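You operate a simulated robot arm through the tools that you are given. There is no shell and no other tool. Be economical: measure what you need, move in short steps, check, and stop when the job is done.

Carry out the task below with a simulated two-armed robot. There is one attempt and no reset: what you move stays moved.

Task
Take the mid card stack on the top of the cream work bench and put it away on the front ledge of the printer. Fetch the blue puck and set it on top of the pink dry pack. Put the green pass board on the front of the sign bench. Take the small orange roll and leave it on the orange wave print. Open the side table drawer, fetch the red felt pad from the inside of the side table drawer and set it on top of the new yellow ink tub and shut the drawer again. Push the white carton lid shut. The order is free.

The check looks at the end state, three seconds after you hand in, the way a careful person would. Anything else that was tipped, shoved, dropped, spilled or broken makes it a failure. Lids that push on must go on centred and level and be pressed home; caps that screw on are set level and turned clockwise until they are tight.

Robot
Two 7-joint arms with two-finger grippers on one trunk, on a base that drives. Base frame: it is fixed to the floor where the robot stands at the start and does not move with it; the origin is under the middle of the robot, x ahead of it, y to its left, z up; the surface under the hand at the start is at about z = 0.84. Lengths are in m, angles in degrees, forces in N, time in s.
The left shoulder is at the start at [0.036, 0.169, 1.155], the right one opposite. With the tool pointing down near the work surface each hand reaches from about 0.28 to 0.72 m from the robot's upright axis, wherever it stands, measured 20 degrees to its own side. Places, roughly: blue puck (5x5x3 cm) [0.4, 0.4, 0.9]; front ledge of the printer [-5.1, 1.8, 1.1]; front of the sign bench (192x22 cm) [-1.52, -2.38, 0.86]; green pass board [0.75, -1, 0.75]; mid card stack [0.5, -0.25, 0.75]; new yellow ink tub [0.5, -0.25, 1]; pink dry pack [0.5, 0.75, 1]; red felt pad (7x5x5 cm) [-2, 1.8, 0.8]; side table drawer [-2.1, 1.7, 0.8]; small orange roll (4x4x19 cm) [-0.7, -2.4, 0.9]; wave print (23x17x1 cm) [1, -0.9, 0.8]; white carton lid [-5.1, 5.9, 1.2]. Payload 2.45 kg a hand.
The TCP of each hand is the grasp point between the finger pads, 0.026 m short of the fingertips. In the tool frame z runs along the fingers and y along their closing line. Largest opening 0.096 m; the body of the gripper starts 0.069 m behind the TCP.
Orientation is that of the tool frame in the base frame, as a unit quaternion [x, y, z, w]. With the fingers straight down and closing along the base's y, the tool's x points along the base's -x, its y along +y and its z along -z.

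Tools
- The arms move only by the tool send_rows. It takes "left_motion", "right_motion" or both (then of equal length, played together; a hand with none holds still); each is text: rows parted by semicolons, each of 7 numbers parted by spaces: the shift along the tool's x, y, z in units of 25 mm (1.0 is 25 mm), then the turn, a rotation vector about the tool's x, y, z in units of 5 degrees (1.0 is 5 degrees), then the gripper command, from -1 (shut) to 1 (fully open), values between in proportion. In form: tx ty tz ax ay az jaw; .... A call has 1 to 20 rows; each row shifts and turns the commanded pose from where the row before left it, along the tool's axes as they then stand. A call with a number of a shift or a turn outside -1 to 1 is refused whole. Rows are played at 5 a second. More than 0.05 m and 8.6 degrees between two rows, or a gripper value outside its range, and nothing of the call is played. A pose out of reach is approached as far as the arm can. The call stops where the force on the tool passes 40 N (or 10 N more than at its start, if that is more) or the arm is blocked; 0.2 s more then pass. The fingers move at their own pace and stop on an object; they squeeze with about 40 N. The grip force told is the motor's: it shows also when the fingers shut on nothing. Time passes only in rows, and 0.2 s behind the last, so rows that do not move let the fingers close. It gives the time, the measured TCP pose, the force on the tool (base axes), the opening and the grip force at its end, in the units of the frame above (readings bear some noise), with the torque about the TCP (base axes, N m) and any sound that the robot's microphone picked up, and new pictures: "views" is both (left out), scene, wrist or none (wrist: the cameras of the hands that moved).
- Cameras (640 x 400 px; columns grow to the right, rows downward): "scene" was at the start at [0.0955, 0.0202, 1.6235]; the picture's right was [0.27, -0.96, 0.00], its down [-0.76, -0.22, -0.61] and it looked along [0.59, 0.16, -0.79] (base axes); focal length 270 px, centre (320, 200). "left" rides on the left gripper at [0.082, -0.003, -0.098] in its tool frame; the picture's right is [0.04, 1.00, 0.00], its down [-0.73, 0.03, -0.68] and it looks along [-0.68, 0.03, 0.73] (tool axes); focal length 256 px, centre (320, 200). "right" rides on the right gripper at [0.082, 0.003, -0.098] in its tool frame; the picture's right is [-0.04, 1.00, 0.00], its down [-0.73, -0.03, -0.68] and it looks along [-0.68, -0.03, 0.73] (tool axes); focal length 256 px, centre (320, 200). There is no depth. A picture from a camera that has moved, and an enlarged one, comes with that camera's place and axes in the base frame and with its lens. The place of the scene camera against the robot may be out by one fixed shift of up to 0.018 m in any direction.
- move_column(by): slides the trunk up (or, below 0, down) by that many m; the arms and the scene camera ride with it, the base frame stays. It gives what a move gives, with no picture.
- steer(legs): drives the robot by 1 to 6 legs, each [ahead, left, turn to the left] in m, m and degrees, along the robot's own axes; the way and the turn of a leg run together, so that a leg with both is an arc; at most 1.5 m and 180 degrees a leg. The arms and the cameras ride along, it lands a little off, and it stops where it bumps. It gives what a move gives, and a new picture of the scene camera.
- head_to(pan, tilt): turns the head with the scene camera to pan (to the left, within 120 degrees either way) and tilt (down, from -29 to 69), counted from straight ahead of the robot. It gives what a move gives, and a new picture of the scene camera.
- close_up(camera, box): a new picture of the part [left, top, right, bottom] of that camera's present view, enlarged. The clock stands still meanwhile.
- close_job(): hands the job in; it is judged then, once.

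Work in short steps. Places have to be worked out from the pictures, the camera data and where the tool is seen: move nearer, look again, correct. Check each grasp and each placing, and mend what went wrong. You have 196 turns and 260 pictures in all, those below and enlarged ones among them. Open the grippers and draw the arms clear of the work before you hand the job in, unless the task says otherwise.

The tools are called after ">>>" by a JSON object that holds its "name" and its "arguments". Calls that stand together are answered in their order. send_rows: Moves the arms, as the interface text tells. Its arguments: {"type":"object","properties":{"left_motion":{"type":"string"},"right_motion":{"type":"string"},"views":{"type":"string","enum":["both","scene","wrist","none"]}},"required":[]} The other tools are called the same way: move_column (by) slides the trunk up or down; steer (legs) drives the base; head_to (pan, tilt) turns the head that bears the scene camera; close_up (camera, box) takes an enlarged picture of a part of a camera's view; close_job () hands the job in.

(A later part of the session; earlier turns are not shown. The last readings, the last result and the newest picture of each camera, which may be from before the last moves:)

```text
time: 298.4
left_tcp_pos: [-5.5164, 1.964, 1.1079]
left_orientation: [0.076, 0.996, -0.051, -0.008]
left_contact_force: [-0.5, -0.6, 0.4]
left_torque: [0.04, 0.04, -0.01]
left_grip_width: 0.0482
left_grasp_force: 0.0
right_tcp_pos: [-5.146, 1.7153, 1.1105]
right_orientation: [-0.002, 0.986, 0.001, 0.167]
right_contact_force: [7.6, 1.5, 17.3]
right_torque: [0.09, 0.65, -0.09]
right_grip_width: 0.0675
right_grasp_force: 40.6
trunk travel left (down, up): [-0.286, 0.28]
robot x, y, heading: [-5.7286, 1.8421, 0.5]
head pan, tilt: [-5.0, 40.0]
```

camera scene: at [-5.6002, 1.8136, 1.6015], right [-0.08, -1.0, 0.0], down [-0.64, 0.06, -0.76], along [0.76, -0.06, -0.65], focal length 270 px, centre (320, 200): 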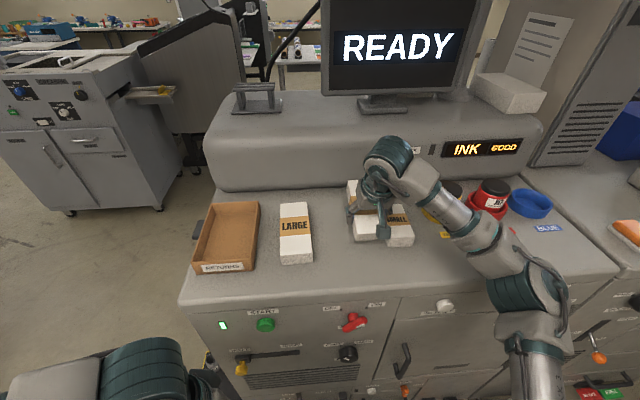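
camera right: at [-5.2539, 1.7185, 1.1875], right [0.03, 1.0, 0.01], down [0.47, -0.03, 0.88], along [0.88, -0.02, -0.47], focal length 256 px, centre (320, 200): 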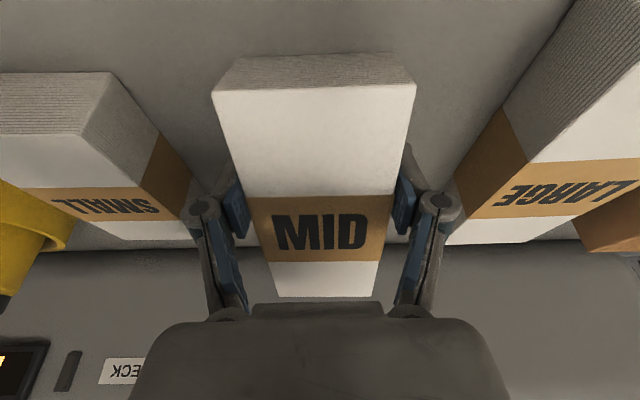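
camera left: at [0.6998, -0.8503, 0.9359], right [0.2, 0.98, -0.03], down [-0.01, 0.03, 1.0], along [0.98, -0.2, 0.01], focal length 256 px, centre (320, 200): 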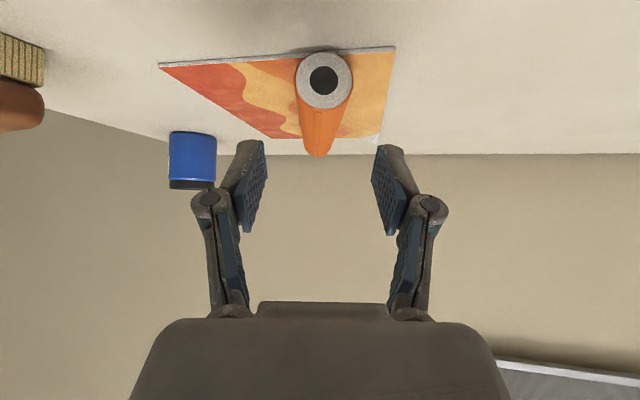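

Touching with ~18 N, slightly near-end first. I level by 1.5° and release.

>>> {"name": "send_rows", "arguments": {"right_motion": "0 0 0 0 0.3 0 -1;0 0 0 0 0 0 -1;0 0 0 0 0 0 0.35;0 0 0 0 0 0 0.5;0 0 0 0 0 0 0.6;0 0 -0.4 0 0 0 0.6;0 0 -0.8 0 0 0 0.6;0 0 -1 0 0 0 0.6;0 0 -1 0 0 0 0.6;0 0 -1 0 0 0 0.6;0 0 -1 0 0 0 0.6", "views": "both"}}

```text
time: 300.8
left_tcp_pos: [-5.5171, 1.9636, 1.1082]
left_orientation: [0.075, 0.996, -0.051, -0.007]
left_contact_force: [0.3, 0.5, 0.0]
left_torque: [-0.04, -0.02, 0.0]
left_grip_width: 0.0477
left_grasp_force: 0.0
right_tcp_pos: [-5.1853, 1.7136, 1.2353]
right_orientation: [-0.002, 0.988, 0.001, 0.153]
right_contact_force: [-0.2, 0.2, 0.0]
right_torque: [0.01, -0.04, -0.01]
right_grip_width: 0.0767
right_grasp_force: 0.1
trunk travel left (down, up): [-0.286, 0.28]
robot x, y, heading: [-5.732, 1.8395, 0.3]
head pan, tilt: [-5.0, 40.0]
camera scene: at [-5.6019, 1.8226, 1.6017], right [-0.08, -1.0, 0.0], down [-0.64, 0.05, -0.76], along [0.76, -0.06, -0.64], focal length 270 px, centre (320, 200)
camera right: at [-5.2931, 1.7166, 1.3042], right [0.03, 1.0, 0.01], down [0.49, -0.03, 0.87], along [0.87, -0.02, -0.49], focal length 256 px, centre (320, 200)
```

scene: 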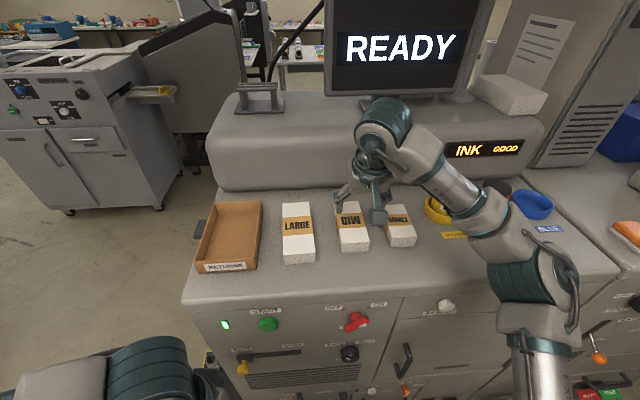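
right: 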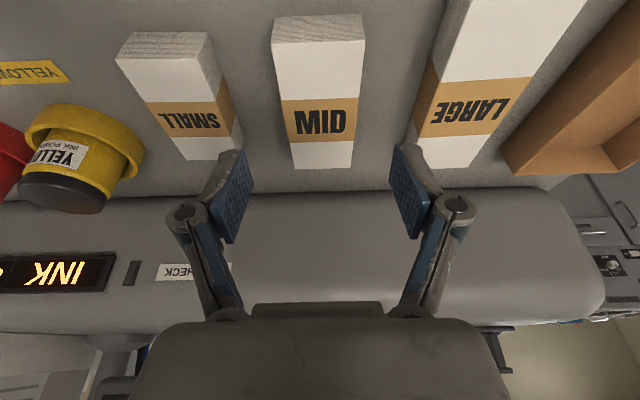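

MID stands neatly between LARGE and SMALL. Next the white carton lid at about (−5, 5.9). I retract the right hand, back off and drive around toward it.

>>> {"name": "send_rows", "arguments": {"right_motion": "0.3 0 -1 0 0 0 0;0.95 0 -0.3 0 0 0 0;0.95 0 -0.3 0 0 0 0;0.95 0 -0.3 0 0 0 0;0.95 0 -0.3 0 0 0 0;0.95 0 -0.3 0 0 0 0;0.95 0 -0.3 0 1 0 0;0.95 0 -0.3 0 1 0 0;0.95 0 -0.3 0 1 0 0;0 0 0 0 0.5 0 0;0 0 0 0 0 0 0", "views": "none"}}

>>> {"name": "steer", "arguments": {"legs": [[-0.2, 0, 0], [0, 0.45, 0], [0, 0.45, 0], [0.65, 0, 0], [0.65, 0, 0]]}}

```text
time: 303.2
left_tcp_pos: [-5.5158, 1.9639, 1.1081]
left_orientation: [0.074, 0.996, -0.05, -0.008]
left_contact_force: [-0.1, -0.5, 0.5]
left_torque: [0.01, 0.01, -0.04]
left_grip_width: 0.0479
left_grasp_force: 0.1
right_tcp_pos: [-5.4013, 1.7107, 1.263]
right_orientation: [-0.002, 1.0, 0.0, 0.0]
right_contact_force: [0.7, -0.2, -0.5]
right_torque: [0.04, 0.03, 0.04]
right_grip_width: 0.0481
right_grasp_force: 0.2
trunk travel left (down, up): [-0.286, 0.28]
robot x, y, heading: [-5.7327, 1.8386, 0.4]
head pan, tilt: [-5.0, 40.0]
```

```text
time: 315.8
left_tcp_pos: [-4.4088, 2.847, 1.1091]
left_orientation: [0.079, 0.995, -0.051, -0.009]
left_contact_force: [-0.3, 0.2, 0.1]
left_torque: [-0.01, -0.01, 0.03]
left_grip_width: 0.0479
left_grasp_force: 0.1
right_tcp_pos: [-4.2932, 2.5935, 1.2645]
right_orientation: [0.003, 1.0, 0.001, 0.002]
right_contact_force: [0.0, 0.6, -0.3]
right_torque: [-0.01, 0.04, 0.01]
right_grip_width: 0.048
right_grasp_force: 0.0
trunk travel left (down, up): [-0.286, 0.28]
robot x, y, heading: [-4.6237, 2.7235, -0.0]
head pan, tilt: [-5.0, 40.0]
camera scene: at [-4.4949, 2.7069, 1.6018], right [-0.09, -1.0, 0.0], down [-0.64, 0.06, -0.76], along [0.76, -0.07, -0.64], focal length 270 px, centre (320, 200)
```

scene: 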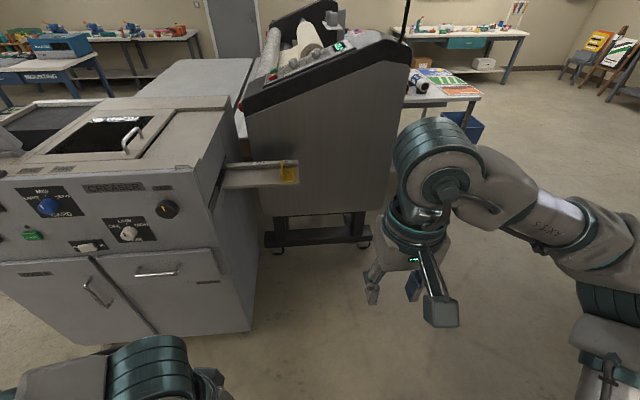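

I turn to face +y and drive up the aisle, then look at the cartons.

>>> {"name": "steer", "arguments": {"legs": [[0, 0, 45], [0, 0, 45], [0.9, 0.05, 0], [0.8, 0.05, 0]]}}

>>> {"name": "head_to", "arguments": {"pan": 15, "tilt": 28}}

```text
time: 318.8
left_tcp_pos: [-4.5753, 2.9594, 1.1098]
left_orientation: [-0.34, 0.939, -0.048, 0.016]
left_contact_force: [0.4, -0.4, 0.3]
left_torque: [0.04, 0.02, 0.02]
left_grip_width: 0.0479
left_grasp_force: 0.1
right_tcp_pos: [-4.3107, 2.8794, 1.2657]
right_orientation: [-0.412, 0.911, 0.003, 0.004]
right_contact_force: [-0.5, 1.0, 1.0]
right_torque: [0.02, 0.01, 0.01]
right_grip_width: 0.0482
right_grasp_force: 0.0
trunk travel left (down, up): [-0.286, 0.28]
robot x, y, heading: [-4.6246, 2.7227, 48.7]
head pan, tilt: [-5.0, 40.0]
stopped in leg 2: the robot was blocked; the commanded pose is now the measured one
camera scene: at [-4.5303, 2.8021, 1.6017], right [0.69, -0.72, 0.0], down [-0.47, -0.45, -0.76], along [0.55, 0.53, -0.65], focal length 270 px, centre (320, 200)
```

scene: 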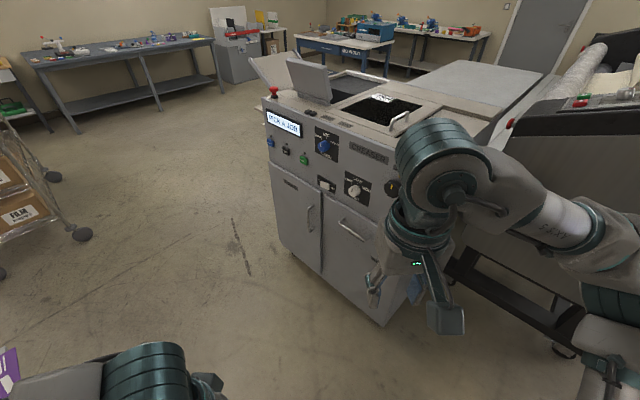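

```text
time: 319.7
left_tcp_pos: [-4.5765, 2.9606, 1.1096]
left_orientation: [-0.339, 0.94, -0.048, 0.015]
left_contact_force: [0.0, -0.8, -0.5]
left_torque: [-0.02, 0.0, -0.02]
left_grip_width: 0.0478
left_grasp_force: 0.0
right_tcp_pos: [-4.3116, 2.8789, 1.266]
right_orientation: [-0.412, 0.911, 0.002, 0.004]
right_contact_force: [-0.5, 0.2, -0.7]
right_torque: [0.0, 0.02, 0.01]
right_grip_width: 0.048
right_grasp_force: 0.1
trunk travel left (down, up): [-0.286, 0.28]
robot x, y, heading: [-4.6218, 2.7264, 48.6]
head pan, tilt: [15.0, 28.0]
camera scene: at [-4.5528, 2.8262, 1.6202], right [0.9, -0.44, 0.0], down [-0.21, -0.42, -0.88], along [0.39, 0.79, -0.47], focal length 270 px, centre (320, 200)
```

scene: 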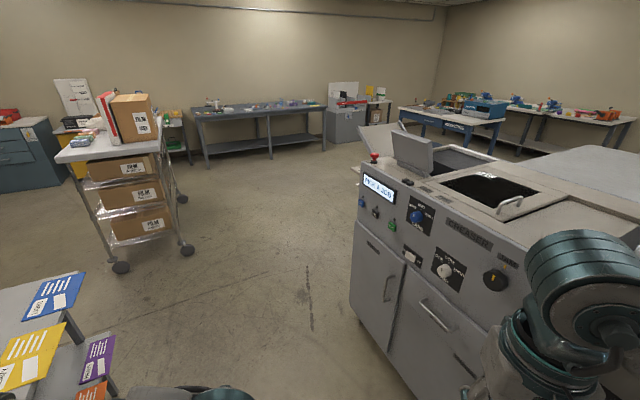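

Probably the base corner touched the small bin behind. I move away from it first, then look back at the bin.

>>> {"name": "steer", "arguments": {"legs": [[0.33, 0.16, 0], [0, 0, 40]]}}

>>> {"name": "head_to", "arguments": {"pan": 120, "tilt": 50}}

```text
time: 323.9
left_tcp_pos: [-4.6395, 3.2899, 1.1099]
left_orientation: [-0.642, 0.765, -0.038, 0.03]
left_contact_force: [0.5, 0.5, -0.1]
left_torque: [0.04, 0.01, 0.02]
left_grip_width: 0.048
left_grasp_force: 0.0
right_tcp_pos: [-4.382, 3.3975, 1.2647]
right_orientation: [-0.701, 0.713, 0.005, 0.001]
right_contact_force: [0.8, -0.7, 0.0]
right_torque: [-0.01, -0.04, 0.02]
right_grip_width: 0.0479
right_grasp_force: 0.0
trunk travel left (down, up): [-0.286, 0.28]
robot x, y, heading: [-4.5259, 3.0803, 89.1]
head pan, tilt: [15.0, 28.0]
camera scene: at [-4.5341, 3.1977, 1.6203], right [0.97, 0.24, -0.01], down [0.11, -0.46, -0.88], along [-0.22, 0.86, -0.47], focal length 270 px, centre (320, 200)
```

scene: 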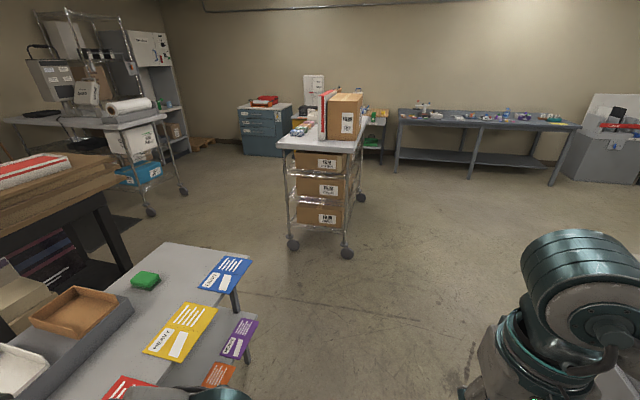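

```text
time: 325.7
left_tcp_pos: [-4.6431, 3.2872, 1.1108]
left_orientation: [-0.643, 0.764, -0.04, 0.032]
left_contact_force: [-0.2, 0.1, 0.6]
left_torque: [0.01, 0.04, 0.01]
left_grip_width: 0.0482
left_grasp_force: 0.0
right_tcp_pos: [-4.3884, 3.3964, 1.2657]
right_orientation: [-0.7, 0.714, 0.005, 0.002]
right_contact_force: [-0.7, 0.5, -0.1]
right_torque: [-0.03, 0.01, 0.03]
right_grip_width: 0.0479
right_grasp_force: 0.0
trunk travel left (down, up): [-0.286, 0.28]
robot x, y, heading: [-4.5215, 3.0792, 89.0]
head pan, tilt: [120.0, 50.0]
camera scene: at [-4.5835, 3.0716, 1.5881], right [-0.48, 0.87, 0.0], down [0.67, 0.37, -0.65], along [-0.56, -0.31, -0.76], focal length 270 px, centre (320, 200)
```

scene: 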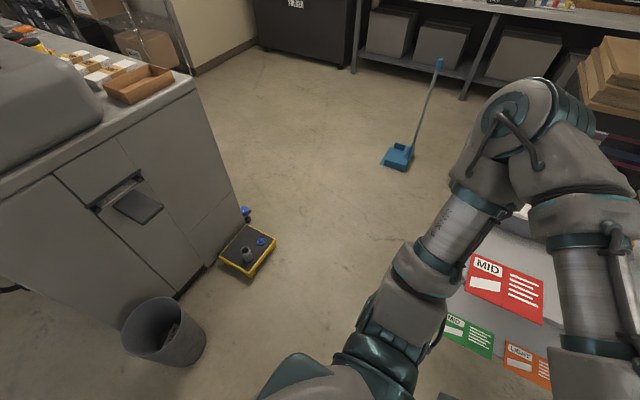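

Bin is fine. I drive up to the trolley with the cartons and look.

>>> {"name": "steer", "arguments": {"legs": [[0.8, 0, 0], [0.8, 0, 0]]}}

>>> {"name": "head_to", "arguments": {"pan": 15, "tilt": 30}}

```text
time: 333.9
left_tcp_pos: [-4.6471, 4.8909, 1.1105]
left_orientation: [-0.653, 0.756, -0.04, 0.033]
left_contact_force: [-0.8, -0.3, 0.3]
left_torque: [0.02, 0.01, -0.01]
left_grip_width: 0.048
left_grasp_force: 0.1
right_tcp_pos: [-4.3949, 5.0074, 1.2659]
right_orientation: [0.71, -0.704, -0.004, -0.004]
right_contact_force: [-0.1, 0.1, 0.3]
right_torque: [0.0, -0.02, 0.0]
right_grip_width: 0.048
right_grasp_force: 0.0
trunk travel left (down, up): [-0.286, 0.28]
robot x, y, heading: [-4.5202, 4.6896, 90.5]
head pan, tilt: [120.0, 50.0]
camera scene: at [-4.5848, 4.6771, 1.5879], right [-0.51, 0.86, 0.0], down [0.66, 0.39, -0.64], along [-0.55, -0.33, -0.77], focal length 270 px, centre (320, 200)
```

scene: 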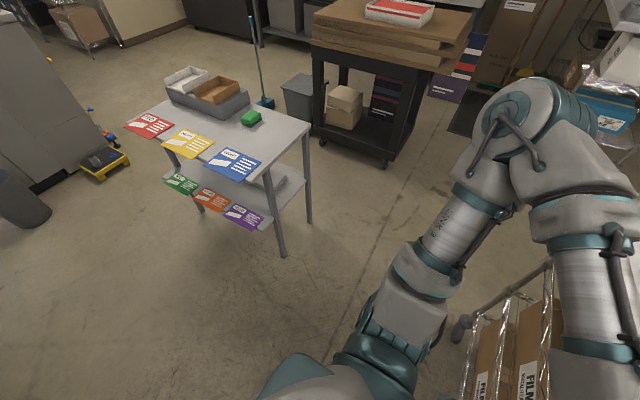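

```text
time: 335.7
left_tcp_pos: [-4.6462, 4.889, 1.111]
left_orientation: [-0.653, 0.755, -0.039, 0.035]
left_contact_force: [0.4, -0.1, 0.0]
left_torque: [-0.01, -0.02, 0.02]
left_grip_width: 0.048
left_grasp_force: 0.1
right_tcp_pos: [-4.3955, 5.0059, 1.2673]
right_orientation: [0.711, -0.703, -0.005, -0.004]
right_contact_force: [-0.5, -0.2, 0.0]
right_torque: [-0.03, -0.01, 0.02]
right_grip_width: 0.048
right_grasp_force: 0.0
trunk travel left (down, up): [-0.286, 0.28]
robot x, y, heading: [-4.5217, 4.6856, 90.5]
head pan, tilt: [15.0, 30.0]
camera scene: at [-4.543, 4.8042, 1.617], right [0.96, 0.27, 0.0], down [0.13, -0.48, -0.86], along [-0.23, 0.83, -0.5], focal length 270 px, centre (320, 200)
```

scene: 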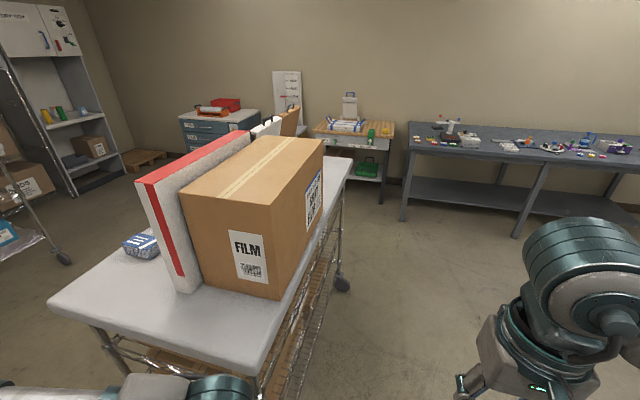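

The cartons stand on the trolley (right edge x≈−4.82). I move right, go up alongside, and turn to face it from +x.

>>> {"name": "steer", "arguments": {"legs": [[0, -0.45, 0], [0.65, 0, 0], [0.6, 0, 0], [0, 0, 45], [0, 0, 45]]}}

>>> {"name": "head_to", "arguments": {"pan": 0, "tilt": 35}}

```text
time: 336.8
left_tcp_pos: [-4.6447, 4.8843, 1.1043]
left_orientation: [-0.646, 0.76, -0.049, 0.048]
left_contact_force: [0.2, -0.2, -0.4]
left_torque: [0.03, -0.01, 0.04]
left_grip_width: 0.0479
left_grasp_force: 0.0
right_tcp_pos: [-4.3999, 4.9998, 1.272]
right_orientation: [0.711, -0.702, 0.009, -0.021]
right_contact_force: [-1.4, -0.8, -0.8]
right_torque: [0.08, -0.16, 0.0]
right_grip_width: 0.0478
right_grasp_force: 0.0
trunk travel left (down, up): [-0.286, 0.28]
robot x, y, heading: [-4.4761, 4.6897, 90.9]
head pan, tilt: [15.0, 30.0]
stopped in leg 1: the force on the tool passed its limit at 58 N (the readings are from after the stop); the commanded pose is now the measured one
camera scene: at [-4.5345, 4.8039, 1.6161], right [0.96, 0.27, 0.02], down [0.15, -0.48, -0.86], along [-0.22, 0.83, -0.51], focal length 270 px, centre (320, 200)
```

scene: 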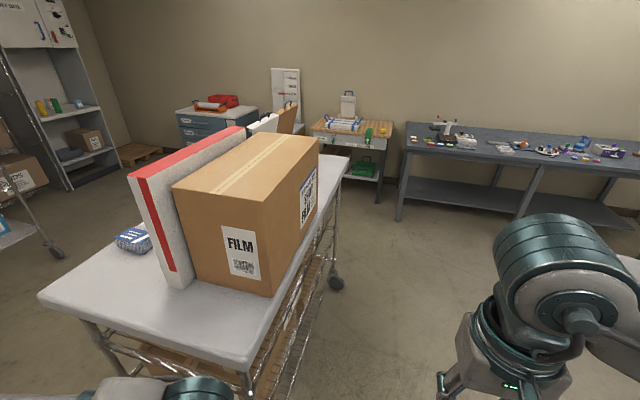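

```text
time: 337.6
left_tcp_pos: [-4.6188, 4.8843, 1.1067]
left_orientation: [-0.646, 0.761, -0.041, 0.036]
left_contact_force: [0.3, -0.4, 0.5]
left_torque: [0.02, -0.02, -0.02]
left_grip_width: 0.048
left_grasp_force: 0.1
right_tcp_pos: [-4.3704, 5.0016, 1.271]
right_orientation: [0.71, -0.704, -0.001, -0.011]
right_contact_force: [-0.4, -0.1, 0.7]
right_torque: [-0.05, -0.04, -0.01]
right_grip_width: 0.0481
right_grasp_force: 0.0
trunk travel left (down, up): [-0.286, 0.28]
robot x, y, heading: [-4.4744, 4.6884, 90.4]
head pan, tilt: [0.0, 35.0]
camera scene: at [-4.4599, 4.8057, 1.6091], right [1.0, 0.01, -0.01], down [0.0, -0.58, -0.82], along [-0.01, 0.82, -0.58], focal length 270 px, centre (320, 200)
```

scene: 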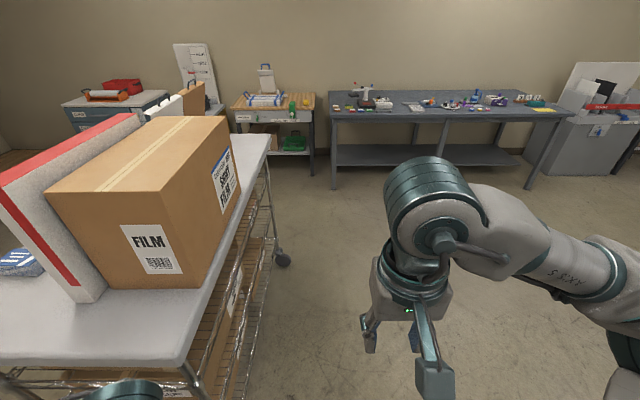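

The strafe stopped by a force on a tool; I check the left hand's surroundings.

>>> {"name": "close_up", "arguments": {"camera": "left", "box": [0, 0, 640, 400]}}

>>> {"name": "head_to", "arguments": {"pan": 30, "tilt": 65}}

```text
1.00 times, centred on (320, 200) of left (not enlarged: the box is as wide or as high as the picture)
camera zoom: at [-4.6392, 4.8054, 1.2047], right [-0.99, 0.12, -0.11], down [0.02, 0.74, 0.67], along [0.16, 0.66, -0.73], focal length 256 px, centre (320, 200)
```

zoom: 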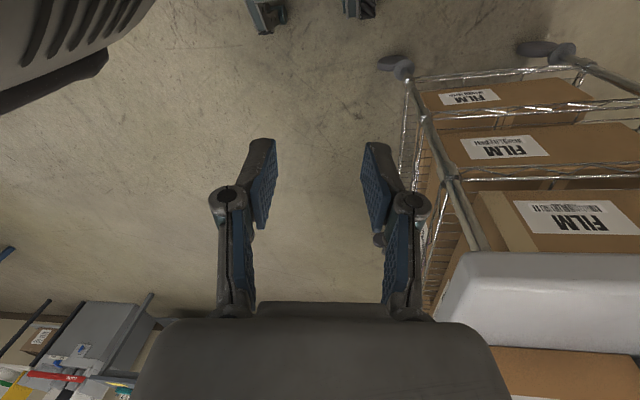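

```text
time: 338.6
left_tcp_pos: [-4.6376, 4.8848, 1.1061]
left_orientation: [-0.647, 0.76, -0.045, 0.044]
left_contact_force: [0.4, -1.1, -0.5]
left_torque: [0.0, 0.06, 0.0]
left_grip_width: 0.048
left_grasp_force: 0.0
right_tcp_pos: [-4.391, 4.9993, 1.2729]
right_orientation: [0.71, -0.704, 0.004, -0.017]
right_contact_force: [-0.6, -0.9, -0.8]
right_torque: [0.07, -0.06, -0.03]
right_grip_width: 0.048
right_grasp_force: 0.1
trunk travel left (down, up): [-0.286, 0.28]
robot x, y, heading: [-4.4794, 4.6889, 90.2]
head pan, tilt: [30.0, 65.0]
camera scene: at [-4.5177, 4.7687, 1.5693], right [0.86, 0.51, 0.01], down [0.46, -0.78, -0.42], along [-0.21, 0.36, -0.91], focal length 270 px, centre (320, 200)
```

scene: 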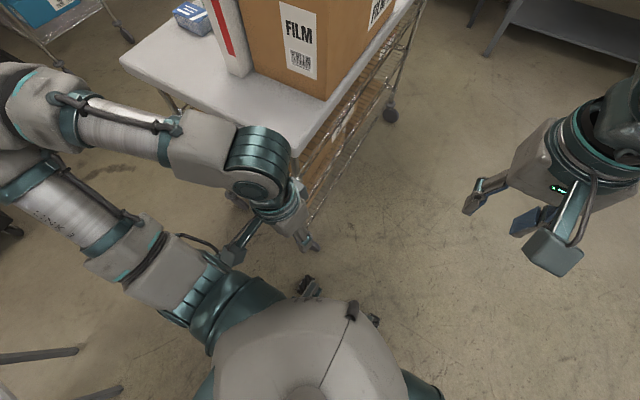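

The left hand is close to, but not on, the trolley. I retry the strafe in shorter legs.

>>> {"name": "steer", "arguments": {"legs": [[-0.05, -0.15, 0], [0, -0.25, 0]]}}

```text
time: 339.5
left_tcp_pos: [-4.6073, 4.8705, 1.1033]
left_orientation: [-0.64, 0.765, -0.048, 0.055]
left_contact_force: [1.6, -0.2, 1.0]
left_torque: [0.08, 0.11, 0.04]
left_grip_width: 0.048
left_grasp_force: 0.1
right_tcp_pos: [-4.3802, 4.9734, 1.27]
right_orientation: [-0.702, 0.711, -0.015, 0.03]
right_contact_force: [-5.0, -1.7, -3.2]
right_torque: [0.14, -0.44, 0.01]
right_grip_width: 0.0479
right_grasp_force: 0.0
trunk travel left (down, up): [-0.286, 0.28]
robot x, y, heading: [-4.4294, 4.6689, 90.0]
head pan, tilt: [30.0, 65.0]
stopped in leg 1: the force on the tool passed its limit at 50 N (the readings are from after the stop); the commanded pose is now the measured one
camera scene: at [-4.47, 4.7614, 1.568], right [0.87, 0.5, 0.0], down [0.46, -0.79, -0.41], along [-0.21, 0.36, -0.91], focal length 270 px, centre (320, 200)
```

scene: 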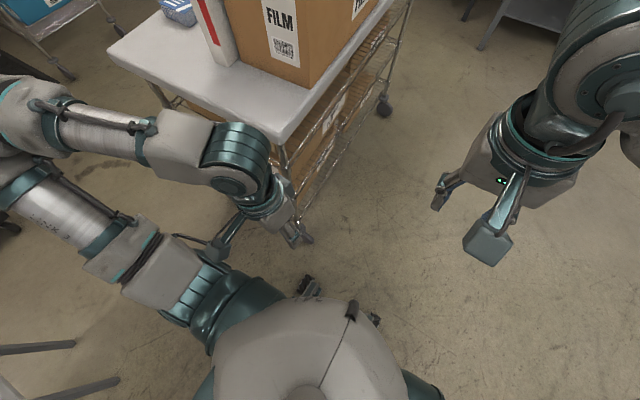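

The right hand lags behind — something on the right blocks that arm. I look there.

>>> {"name": "head_to", "arguments": {"pan": -50, "tilt": 45}}

>>> {"name": "close_up", "arguments": {"camera": "right", "box": [0, 0, 640, 400]}}

```text
time: 341.1
left_tcp_pos: [-4.4854, 4.851, 1.1112]
left_orientation: [-0.64, 0.768, -0.02, 0.009]
left_contact_force: [2.4, 1.0, -2.0]
left_torque: [-0.07, 0.24, 0.05]
left_grip_width: 0.0478
left_grasp_force: 0.1
right_tcp_pos: [-4.23, 4.9682, 1.2638]
right_orientation: [-0.702, 0.712, 0.024, -0.008]
right_contact_force: [1.7, 2.5, 2.9]
right_torque: [-0.16, 0.08, -0.02]
right_grip_width: 0.048
right_grasp_force: 0.0
trunk travel left (down, up): [-0.286, 0.28]
robot x, y, heading: [-4.4081, 4.6673, 90.5]
head pan, tilt: [-50.0, 45.0]
camera scene: at [-4.286, 4.7456, 1.591], right [0.65, -0.76, -0.02], down [-0.57, -0.46, -0.69], along [0.51, 0.46, -0.73], focal length 270 px, centre (320, 200)
```

scene: 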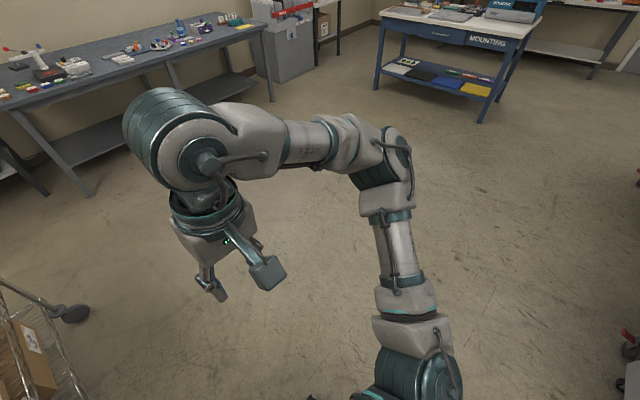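

```text
1.00 times, centred on (320, 200) of right (not enlarged: the box is as wide or as high as the picture)
camera zoom: at [-4.2298, 4.8845, 1.3602], right [-1.0, 0.05, 0.05], down [0.07, 0.72, 0.69], along [0.0, 0.69, -0.72], focal length 256 px, centre (320, 200)
```

zoom: 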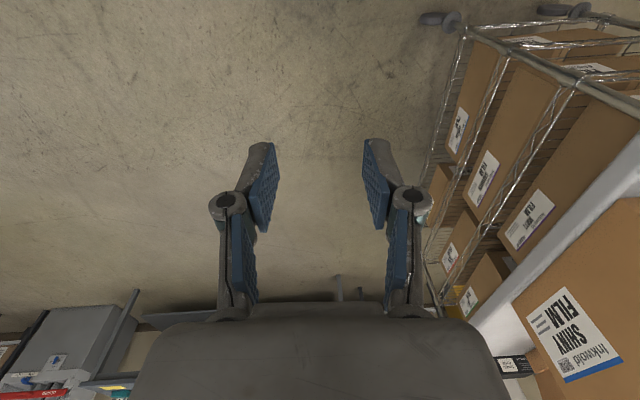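

Nothing is there; it's again body sway excited by side motion. I avoid strafing: settle, then arc with turn-and-drive legs.

>>> {"name": "head_to", "arguments": {"pan": 40, "tilt": 30}}

>>> {"name": "steer", "arguments": {"legs": [[0, 0, -30], [0.5, 0, 0]]}}

```text
time: 342.7
left_tcp_pos: [-4.6293, 4.8465, 1.0962]
left_orientation: [-0.624, 0.778, -0.053, 0.045]
left_contact_force: [-178.3, 20.1, 66.0]
left_torque: [-7.43, -16.02, -15.38]
left_grip_width: 0.0478
left_grasp_force: 0.0
right_tcp_pos: [-4.387, 4.9638, 1.2738]
right_orientation: [-0.705, 0.708, -0.014, 0.033]
right_contact_force: [-0.5, -1.6, -0.8]
right_torque: [0.12, -0.06, 0.03]
right_grip_width: 0.0478
right_grasp_force: 0.1
trunk travel left (down, up): [-0.286, 0.28]
robot x, y, heading: [-4.4374, 4.6668, 90.0]
head pan, tilt: [40.0, 30.0]
camera scene: at [-4.6109, 4.7605, 1.6089], right [0.76, 0.64, 0.05], down [0.39, -0.38, -0.84], along [-0.52, 0.66, -0.54], focal length 270 px, centre (320, 200)
```

scene: 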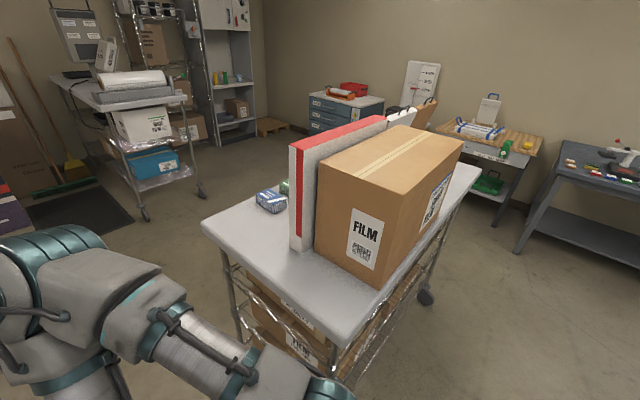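

```text
time: 343.3
left_tcp_pos: [-4.5776, 4.843, 1.108]
left_orientation: [-0.604, 0.795, -0.038, 0.039]
left_contact_force: [0.2, 0.1, 1.2]
left_torque: [0.01, -0.04, 0.02]
left_grip_width: 0.048
left_grasp_force: 0.1
right_tcp_pos: [-4.3337, 4.9527, 1.2723]
right_orientation: [-0.701, 0.712, 0.001, 0.021]
right_contact_force: [-1.8, -0.4, -0.4]
right_torque: [0.03, -0.14, 0.03]
right_grip_width: 0.0479
right_grasp_force: 0.0
trunk travel left (down, up): [-0.286, 0.28]
robot x, y, heading: [-4.4268, 4.6576, 90.3]
head pan, tilt: [40.0, 30.0]
stopped in leg 1: the force on the tool passed its limit at 234 N (the readings are from after the stop); the commanded pose is now the measured one
camera scene: at [-4.4745, 4.7606, 1.6164], right [0.76, 0.65, -0.01], down [0.32, -0.39, -0.87], along [-0.56, 0.66, -0.5], focal length 270 px, centre (320, 200)
```

scene: 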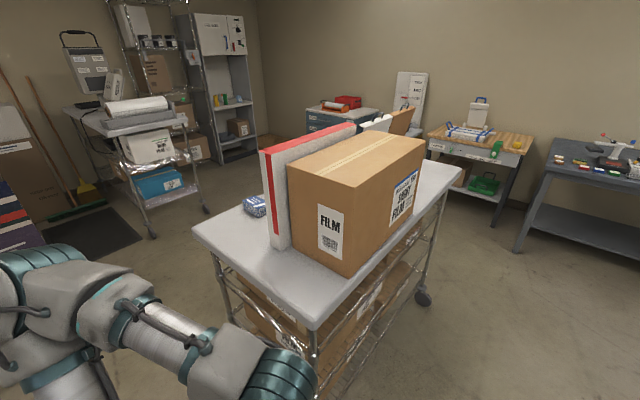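

The left hand (only 0.18 m ahead) was pressing against the robot's own body (178 N) — that explains the rocking. I move it forward, clear of the torso, and straighten it.

>>> {"name": "send_rows", "arguments": {"left_motion": "-0.6 0 -0.3 0 0 0 0;-0.8 0 -0.3 -0.31 0 -0.78 0;-0.8 0 -0.3 -0.31 0 -0.78 0;-0.8 0 -0.3 -0.31 0 -0.78 0;-0.8 0 -0.3 -0.31 0 -0.78 0;-0.8 0 -0.3 0 0 0 0;-0.8 0 -0.3 0 0 0 0;-0.8 0 -0.3 0 0 0 0;0 0 0 0 0 0 0;0 0 0 0 0 0 0", "views": "none"}}

>>> {"name": "steer", "arguments": {"legs": [[0, 0, -30], [0.5, 0, 0]]}}

```text
time: 345.7
left_tcp_pos: [-4.4768, 4.9899, 1.1814]
left_orientation: [0.719, -0.694, -0.012, 0.016]
left_contact_force: [2.8, -0.5, -0.7]
left_torque: [0.06, 0.32, -0.04]
left_grip_width: 0.0479
left_grasp_force: 0.0
right_tcp_pos: [-4.2155, 4.9415, 1.2628]
right_orientation: [-0.696, 0.717, 0.035, -0.01]
right_contact_force: [1.7, -0.1, 1.1]
right_torque: [-0.07, 0.14, -0.01]
right_grip_width: 0.048
right_grasp_force: 0.0
trunk travel left (down, up): [-0.286, 0.28]
robot x, y, heading: [-4.4202, 4.6566, 89.5]
head pan, tilt: [40.0, 30.0]
stopped in row 10 (left hand): the arm was blocked; the commanded pose is now the measured one
```

```text
time: 350.2
left_tcp_pos: [-4.096, 5.434, 1.1788]
left_orientation: [-0.526, 0.85, -0.009, -0.002]
left_contact_force: [-0.5, 0.6, 0.9]
left_torque: [-0.05, -0.05, 0.03]
left_grip_width: 0.0482
left_grasp_force: 0.2
right_tcp_pos: [-3.891, 5.2585, 1.2663]
right_orientation: [-0.494, 0.87, 0.019, 0.007]
right_contact_force: [0.8, -0.2, -0.2]
right_torque: [-0.02, 0.04, -0.01]
right_grip_width: 0.048
right_grasp_force: 0.1
trunk travel left (down, up): [-0.286, 0.28]
robot x, y, heading: [-4.1779, 5.0885, 60.4]
head pan, tilt: [40.0, 30.0]
camera scene: at [-4.1878, 5.2127, 1.616], right [0.98, 0.18, 0.01], down [0.1, -0.5, -0.86], along [-0.15, 0.85, -0.51], focal length 270 px, centre (320, 200)
```

scene: 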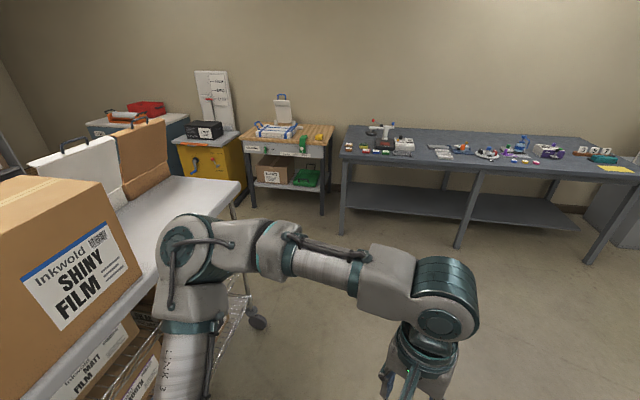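

I see it: an upright white lid with handle on the trolley at about (−5.1, 5.86). I drive on and turn to face it.

>>> {"name": "steer", "arguments": {"legs": [[0, 0, 30], [0.72, 0, 0], [0, 0, 45], [0, 0, 45]]}}

>>> {"name": "head_to", "arguments": {"pan": 0, "tilt": 30}}

```text
time: 359.8
left_tcp_pos: [-4.5257, 5.682, 1.1784]
left_orientation: [0.999, 0.045, 0.005, -0.016]
left_contact_force: [0.0, -0.6, 0.8]
left_torque: [0.11, -0.03, 0.01]
left_grip_width: 0.048
left_grasp_force: 0.0
right_tcp_pos: [-4.4848, 5.945, 1.2709]
right_orientation: [1.0, 0.009, -0.018, 0.002]
right_contact_force: [0.6, -0.2, -0.1]
right_torque: [0.12, 0.1, 0.02]
right_grip_width: 0.048
right_grasp_force: 0.1
trunk travel left (down, up): [-0.286, 0.28]
robot x, y, heading: [-4.1942, 5.8139, -178.2]
head pan, tilt: [40.0, 30.0]
camera scene: at [-4.2987, 5.6983, 1.615], right [-0.67, 0.74, 0.02], down [0.37, 0.36, -0.86], along [-0.64, -0.56, -0.52], focal length 270 px, centre (320, 200)
```

scene: 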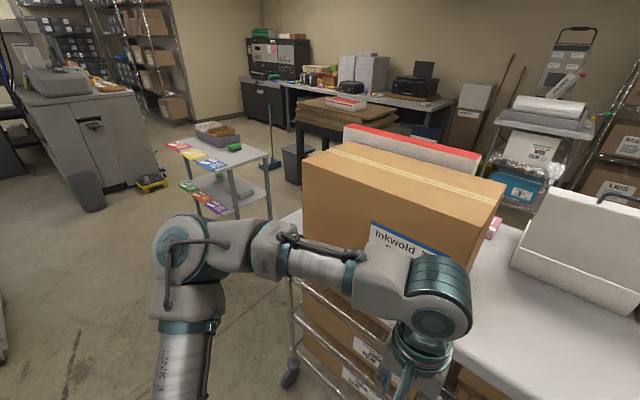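

```text
time: 360.9
left_tcp_pos: [-4.5263, 5.6937, 1.1827]
left_orientation: [0.999, 0.051, 0.005, -0.016]
left_contact_force: [-0.8, -1.9, 0.5]
left_torque: [0.13, -0.08, 0.01]
left_grip_width: 0.0479
left_grasp_force: 0.0
right_tcp_pos: [-4.4829, 5.9646, 1.2683]
right_orientation: [1.0, 0.01, -0.018, 0.011]
right_contact_force: [0.3, 0.7, 0.7]
right_torque: [-0.04, 0.0, 0.03]
right_grip_width: 0.048
right_grasp_force: 0.2
trunk travel left (down, up): [-0.286, 0.28]
robot x, y, heading: [-4.1973, 5.81, -178.2]
head pan, tilt: [0.0, 30.0]
camera scene: at [-4.3237, 5.7645, 1.6166], right [-0.03, 1.0, 0.02], down [0.5, 0.03, -0.86], along [-0.86, -0.02, -0.5], focal length 270 px, centre (320, 200)
```

scene: 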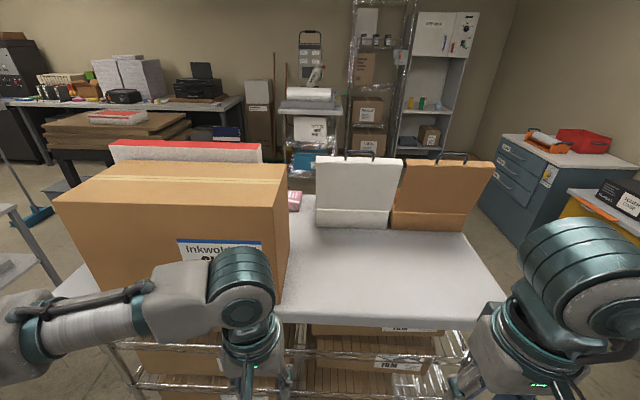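

I enlarge the white carton.

>>> {"name": "close_up", "arguments": {"camera": "scene", "box": [290, 130, 510, 260]}}

>>> {"name": "close_up", "arguments": {"camera": "right", "box": [0, 0, 640, 400]}}

```text
2.91 times, centred on (400, 195) of scene
camera zoom: at [-4.3237, 5.7645, 1.6166], right [-0.03, 1.0, 0.02], down [0.5, 0.03, -0.86], along [-0.86, -0.02, -0.5], focal length 784 px, centre (87, 214)
```

zoom: 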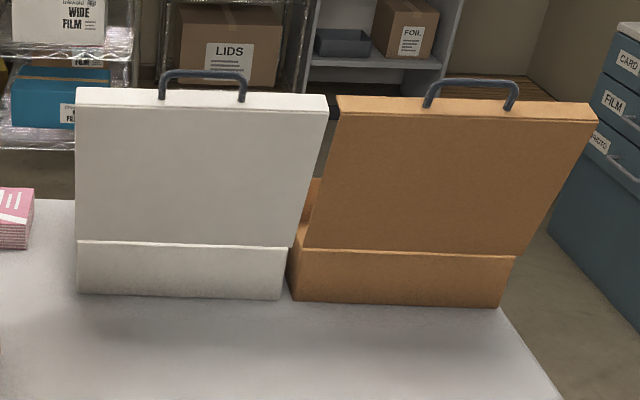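

```text
1.00 times, centred on (320, 200) of right (not enlarged: the box is as wide or as high as the picture)
camera zoom: at [-4.3978, 5.9648, 1.3647], right [-0.02, -1.0, 0.02], down [-0.71, 0.03, 0.7], along [-0.71, 0.0, -0.71], focal length 256 px, centre (320, 200)
```

zoom: 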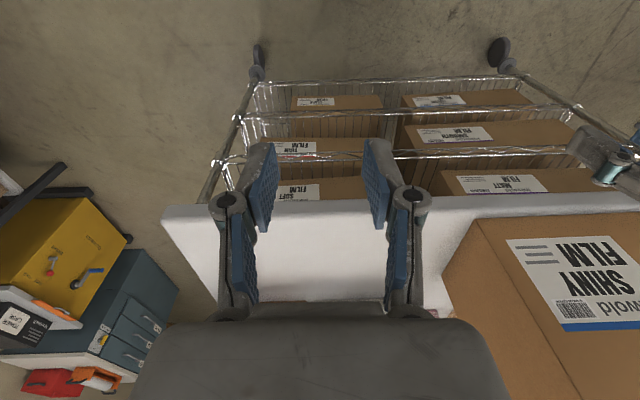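

The white lid stands open, hinged on its near edge (x≈−5.2, hinge z≈1.07, top ≈1.3, y 5.73–6.02); it must be tipped away from me and down. I pitch the closed right hand forward first, here in free space.

>>> {"name": "send_rows", "arguments": {"right_motion": "-1 0 0 0 0 0 -1;-1 0 0 0 0 0 -1;-1 0 0 0 0 0 -1;-1 0 0 0 0 0 -1;-1 0 0 0 0 0 -1;-1 0 0 0 0 0 -1;0 0 0 0 -1 0 -1;0 0 0 0 -1 0 -1;0 0 0 0 -1 0 -1;0 0 0 0 -1 0 -1;0 0 0 0 -1 0 -1;0 0 0 0 -1 0 -1;0 0 0 0 -1 0 -1;0 0 0 0 -1 0 -1;0 0 0 0 -1 0 -1;0 0 0 0 -1 0 -1;0 0 0 0 -1 0 -1;0 0 0 0 -1 0 -1;0 0 0 0 -1 0 -1;0 0 0 0 -1 0 -1", "views": "none"}}

>>> {"name": "steer", "arguments": {"legs": [[0, -0.1, -1.8], [0.15, 0, 0]]}}

>>> {"name": "close_up", "arguments": {"camera": "right", "box": [0, 0, 640, 400]}}

```text
time: 365.3
left_tcp_pos: [-4.5213, 5.6726, 1.182]
left_orientation: [0.999, 0.046, 0.002, -0.016]
left_contact_force: [0.5, -0.6, 1.1]
left_torque: [0.04, -0.01, 0.02]
left_grip_width: 0.0482
left_grasp_force: 0.1
right_tcp_pos: [-4.6263, 5.9338, 1.2806]
right_orientation: [0.806, 0.01, -0.591, 0.009]
right_contact_force: [1.1, -1.5, -0.7]
right_torque: [0.02, 0.01, -0.17]
right_grip_width: 0.0
right_grasp_force: 29.2
trunk travel left (down, up): [-0.286, 0.28]
robot x, y, heading: [-4.1938, 5.801, -178.1]
head pan, tilt: [0.0, 30.0]
stopped in row 20 (right hand): the arm was blocked; the commanded pose is now the measured one
```

```text
time: 367.4
left_tcp_pos: [-4.6727, 5.7704, 1.1806]
left_orientation: [0.999, 0.033, 0.003, -0.02]
left_contact_force: [-0.7, -0.4, 1.0]
left_torque: [0.05, -0.03, 0.03]
left_grip_width: 0.0482
left_grasp_force: 0.1
right_tcp_pos: [-4.772, 6.033, 1.2815]
right_orientation: [0.805, 0.0, -0.593, -0.002]
right_contact_force: [0.2, -2.4, -0.6]
right_torque: [0.08, -0.01, -0.14]
right_grip_width: 0.0
right_grasp_force: 28.6
trunk travel left (down, up): [-0.286, 0.28]
robot x, y, heading: [-4.3435, 5.8962, -179.8]
head pan, tilt: [0.0, 30.0]
camera scene: at [-4.4703, 5.8408, 1.6166], right [-0.01, 1.0, 0.03], down [0.5, 0.03, -0.87], along [-0.87, 0.01, -0.5], focal length 270 px, centre (320, 200)
```

scene: 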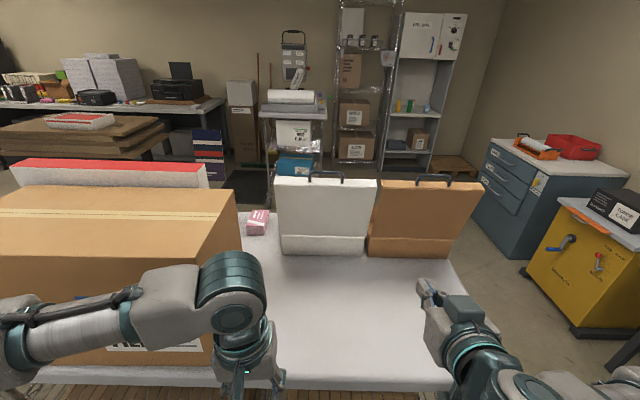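

```text
1.00 times, centred on (320, 200) of right (not enlarged: the box is as wide or as high as the picture)
camera zoom: at [-4.6532, 6.0298, 1.2325], right [-0.01, -1.0, 0.04], down [0.43, 0.03, 0.9], along [-0.9, 0.03, 0.43], focal length 256 px, centre (320, 200)
```

zoom: 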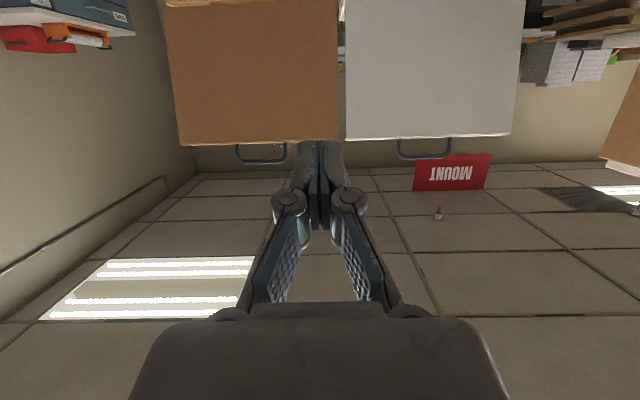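

Hand is at 72°, left of... it needs to go to y≈5.94, then forward. Lid's top edge leans toward me at about (x −5.08, z 1.32). I shift and extend to just short of it.

>>> {"name": "send_rows", "arguments": {"right_motion": "0 0.93 0 0 0 0 -1;0 0.93 0 0 0 0 -1;0 0.93 0 0 0 0 -1;0 0.93 0 0 0 0 -1;-0.31 0 0.95 0 0 0 -1;-0.31 0 0.95 0 0 0 -1;-0.31 0 0.95 0 0 0 -1;-0.31 0 0.95 0 0 0 -1;-0.31 0 0.95 0 0 0 -1;-0.31 0 0.95 0 0 0 -1;-0.31 0 0.95 0 0 0 -1;-0.31 0 0.95 0 0 0 -1;-0.31 0 0.95 0 0 0 -1;0 0 0 0 0 0 -1", "views": "both"}}

```text
time: 370.6
left_tcp_pos: [-4.667, 5.8157, 1.1853]
left_orientation: [1.0, 0.031, 0.0, -0.002]
left_contact_force: [-0.5, -0.4, 0.1]
left_torque: [0.08, -0.02, 0.02]
left_grip_width: 0.0479
left_grasp_force: 0.0
right_tcp_pos: [-4.9911, 5.989, 1.2858]
right_orientation: [0.805, -0.011, -0.594, 0.01]
right_contact_force: [0.2, -0.1, 0.1]
right_torque: [0.03, 0.0, -0.01]
right_grip_width: 0.0
right_grasp_force: 28.5
trunk travel left (down, up): [-0.286, 0.28]
robot x, y, heading: [-4.3416, 5.908, -179.7]
head pan, tilt: [0.0, 30.0]
stopped in row 14 (right hand): the arm was blocked; the commanded pose is now the measured one
camera scene: at [-4.4745, 5.9156, 1.6167], right [0.0, 1.0, -0.01], down [0.5, -0.01, -0.86], along [-0.86, -0.01, -0.5], focal length 270 px, centre (320, 200)
camera right: at [-4.8732, 5.9831, 1.2367], right [-0.02, -1.0, 0.07], down [0.43, 0.05, 0.9], along [-0.9, 0.04, 0.43], focal length 256 px, centre (320, 200)
```

scene: 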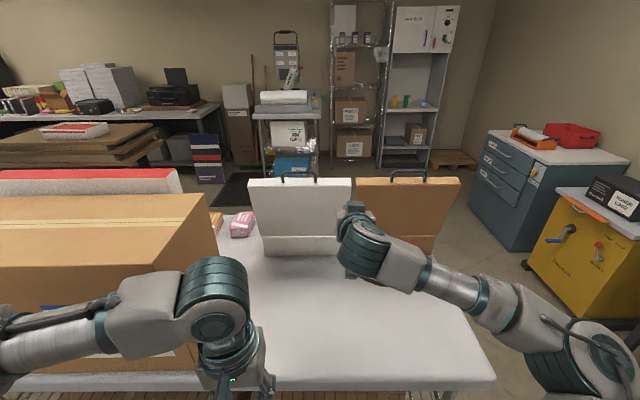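
right: 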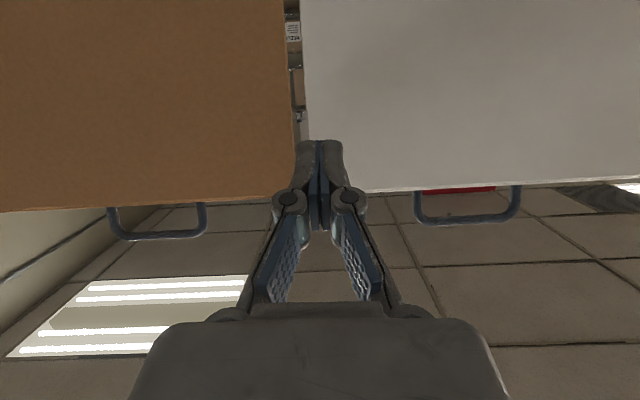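

The hand is in front of the gap between the two cartons; I shift 0.1 m toward the white lid's middle in gentle steps and slightly lower.

>>> {"name": "send_rows", "arguments": {"right_motion": "0.1 0.5 0 0 0 0 -1;0.1 0.5 0 0 0 0 -1;0.1 0.5 0 0 0 0 -1;0.1 0.5 0 0 0 0 -1;0.1 0.5 0 0 0 0 -1;0.1 0.5 0 0 0 0 -1;0.1 0.5 0 0 0 0 -1;0.1 0.5 0 0 0 0 -1;0 0 0 0 0 0 -1;0 0 0 0 0 0 -1", "views": "wrist"}}

```text
time: 372.8
left_tcp_pos: [-4.6683, 5.8072, 1.1873]
left_orientation: [0.999, 0.035, 0.0, -0.011]
left_contact_force: [0.4, -0.3, 0.3]
left_torque: [0.09, -0.05, -0.01]
left_grip_width: 0.048
left_grasp_force: 0.0
right_tcp_pos: [-4.987, 5.8859, 1.2695]
right_orientation: [0.805, -0.01, -0.593, 0.009]
right_contact_force: [-0.5, -0.2, 0.8]
right_torque: [-0.01, 0.03, 0.03]
right_grip_width: 0.0
right_grasp_force: 28.8
trunk travel left (down, up): [-0.286, 0.28]
robot x, y, heading: [-4.3467, 5.9061, -179.8]
head pan, tilt: [0.0, 30.0]
camera right: at [-4.8689, 5.8806, 1.221], right [-0.02, -1.0, 0.06], down [0.43, 0.05, 0.9], along [-0.9, 0.04, 0.43], focal length 256 px, centre (320, 200)
```

right: 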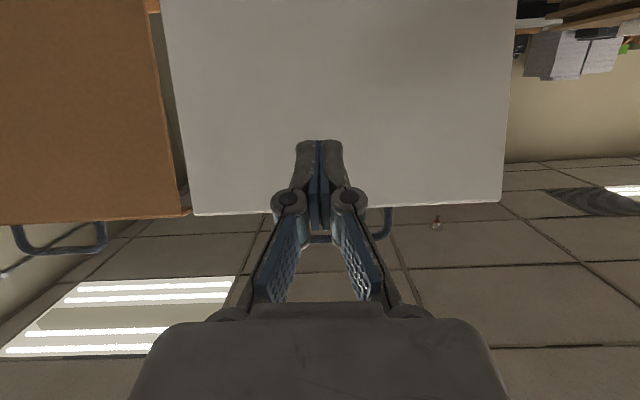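

Centred on the lid now. I drive 0.12 m ahead to bring the hand to the lid.

>>> {"name": "steer", "arguments": {"legs": [[0.12, 0, 0]]}}

>>> {"name": "send_rows", "arguments": {"right_motion": "-0.25 0 0.76 0 0 0 -1;-0.25 0 0.76 0 0 0 -1;-0.25 0 0.76 0 0 0 -1;-0.25 0 0.76 0 0 0 -1;-0.25 0 0.76 0 0 0 -1;0 0 0 0 0 0 -1", "views": "both"}}

```text
time: 374.0
left_tcp_pos: [-4.7875, 5.8399, 1.1863]
left_orientation: [1.0, 0.028, -0.001, 0.008]
left_contact_force: [-0.5, 1.4, -0.8]
left_torque: [0.02, 0.0, 0.04]
left_grip_width: 0.0479
left_grasp_force: 0.1
right_tcp_pos: [-5.1061, 5.9151, 1.271]
right_orientation: [0.805, -0.018, -0.593, 0.015]
right_contact_force: [-1.3, 0.8, -0.3]
right_torque: [-0.04, -0.04, 0.15]
right_grip_width: 0.0
right_grasp_force: 28.2
trunk travel left (down, up): [-0.286, 0.28]
robot x, y, heading: [-4.4664, 5.9109, -180.0]
head pan, tilt: [0.0, 30.0]
camera scene: at [-4.5929, 5.938, 1.6167], right [0.0, 1.0, -0.02], down [0.5, -0.02, -0.86], along [-0.86, -0.01, -0.5], focal length 270 px, centre (320, 200)
```

scene: 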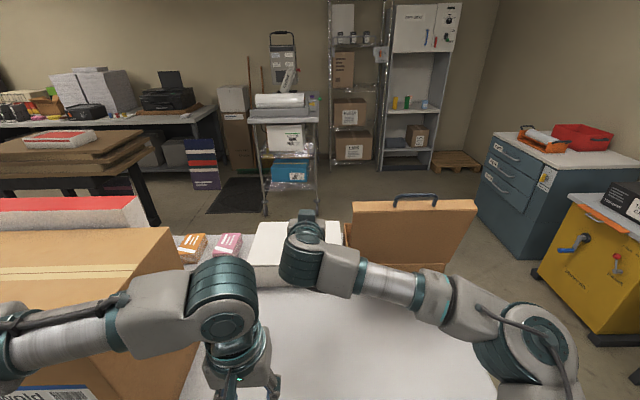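

```text
time: 375.4
left_tcp_pos: [-4.7845, 5.8065, 1.1845]
left_orientation: [1.0, 0.027, -0.001, -0.005]
left_contact_force: [-0.5, 1.1, -0.2]
left_torque: [-0.06, 0.01, 0.0]
left_grip_width: 0.0479
left_grasp_force: 0.0
right_tcp_pos: [-5.2056, 5.8822, 1.2722]
right_orientation: [0.805, -0.009, -0.594, 0.004]
right_contact_force: [1.0, -1.3, -0.3]
right_torque: [-0.01, 0.02, -0.03]
right_grip_width: 0.0
right_grasp_force: 28.0
trunk travel left (down, up): [-0.286, 0.28]
robot x, y, heading: [-4.4627, 5.9121, -179.8]
head pan, tilt: [0.0, 30.0]
camera scene: at [-4.5958, 5.873, 1.6165], right [0.0, 1.0, 0.02], down [0.5, 0.02, -0.86], along [-0.86, 0.01, -0.5], focal length 270 px, centre (320, 200)
camera right: at [-5.0872, 5.8761, 1.2231], right [-0.02, -1.0, 0.06], down [0.43, 0.04, 0.9], along [-0.9, 0.04, 0.43], focal length 256 px, centre (320, 200)
```

scene: 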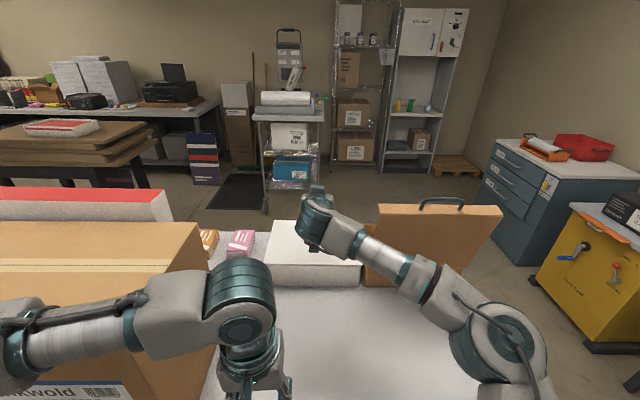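
right: 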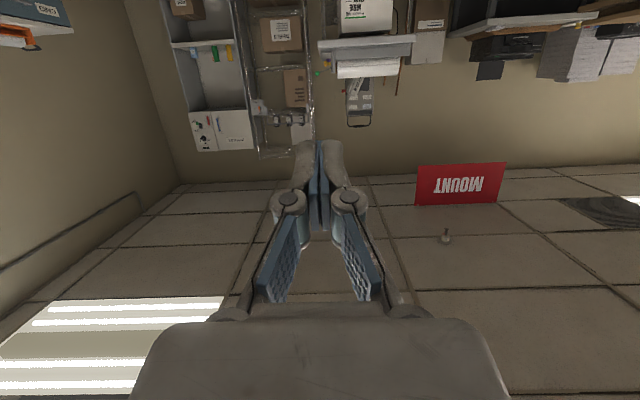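

The lid has swung shut. I check whether it is fully down.

>>> {"name": "close_up", "arguments": {"camera": "scene", "box": [220, 180, 440, 310]}}

```text
2.91 times, centred on (330, 245) of scene
camera zoom: at [-4.5958, 5.873, 1.6165], right [0.0, 1.0, 0.02], down [0.5, 0.02, -0.86], along [-0.86, 0.01, -0.5], focal length 784 px, centre (291, 69)
```

zoom: 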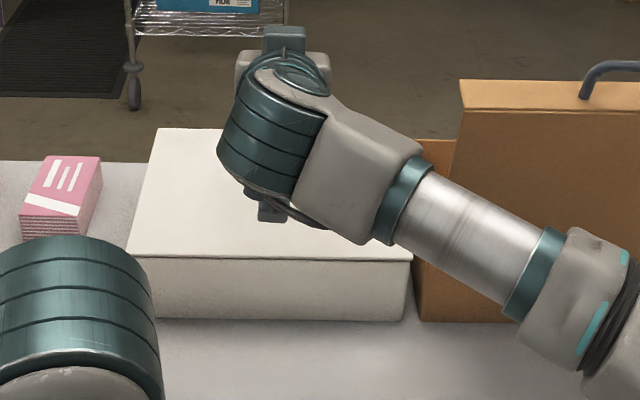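

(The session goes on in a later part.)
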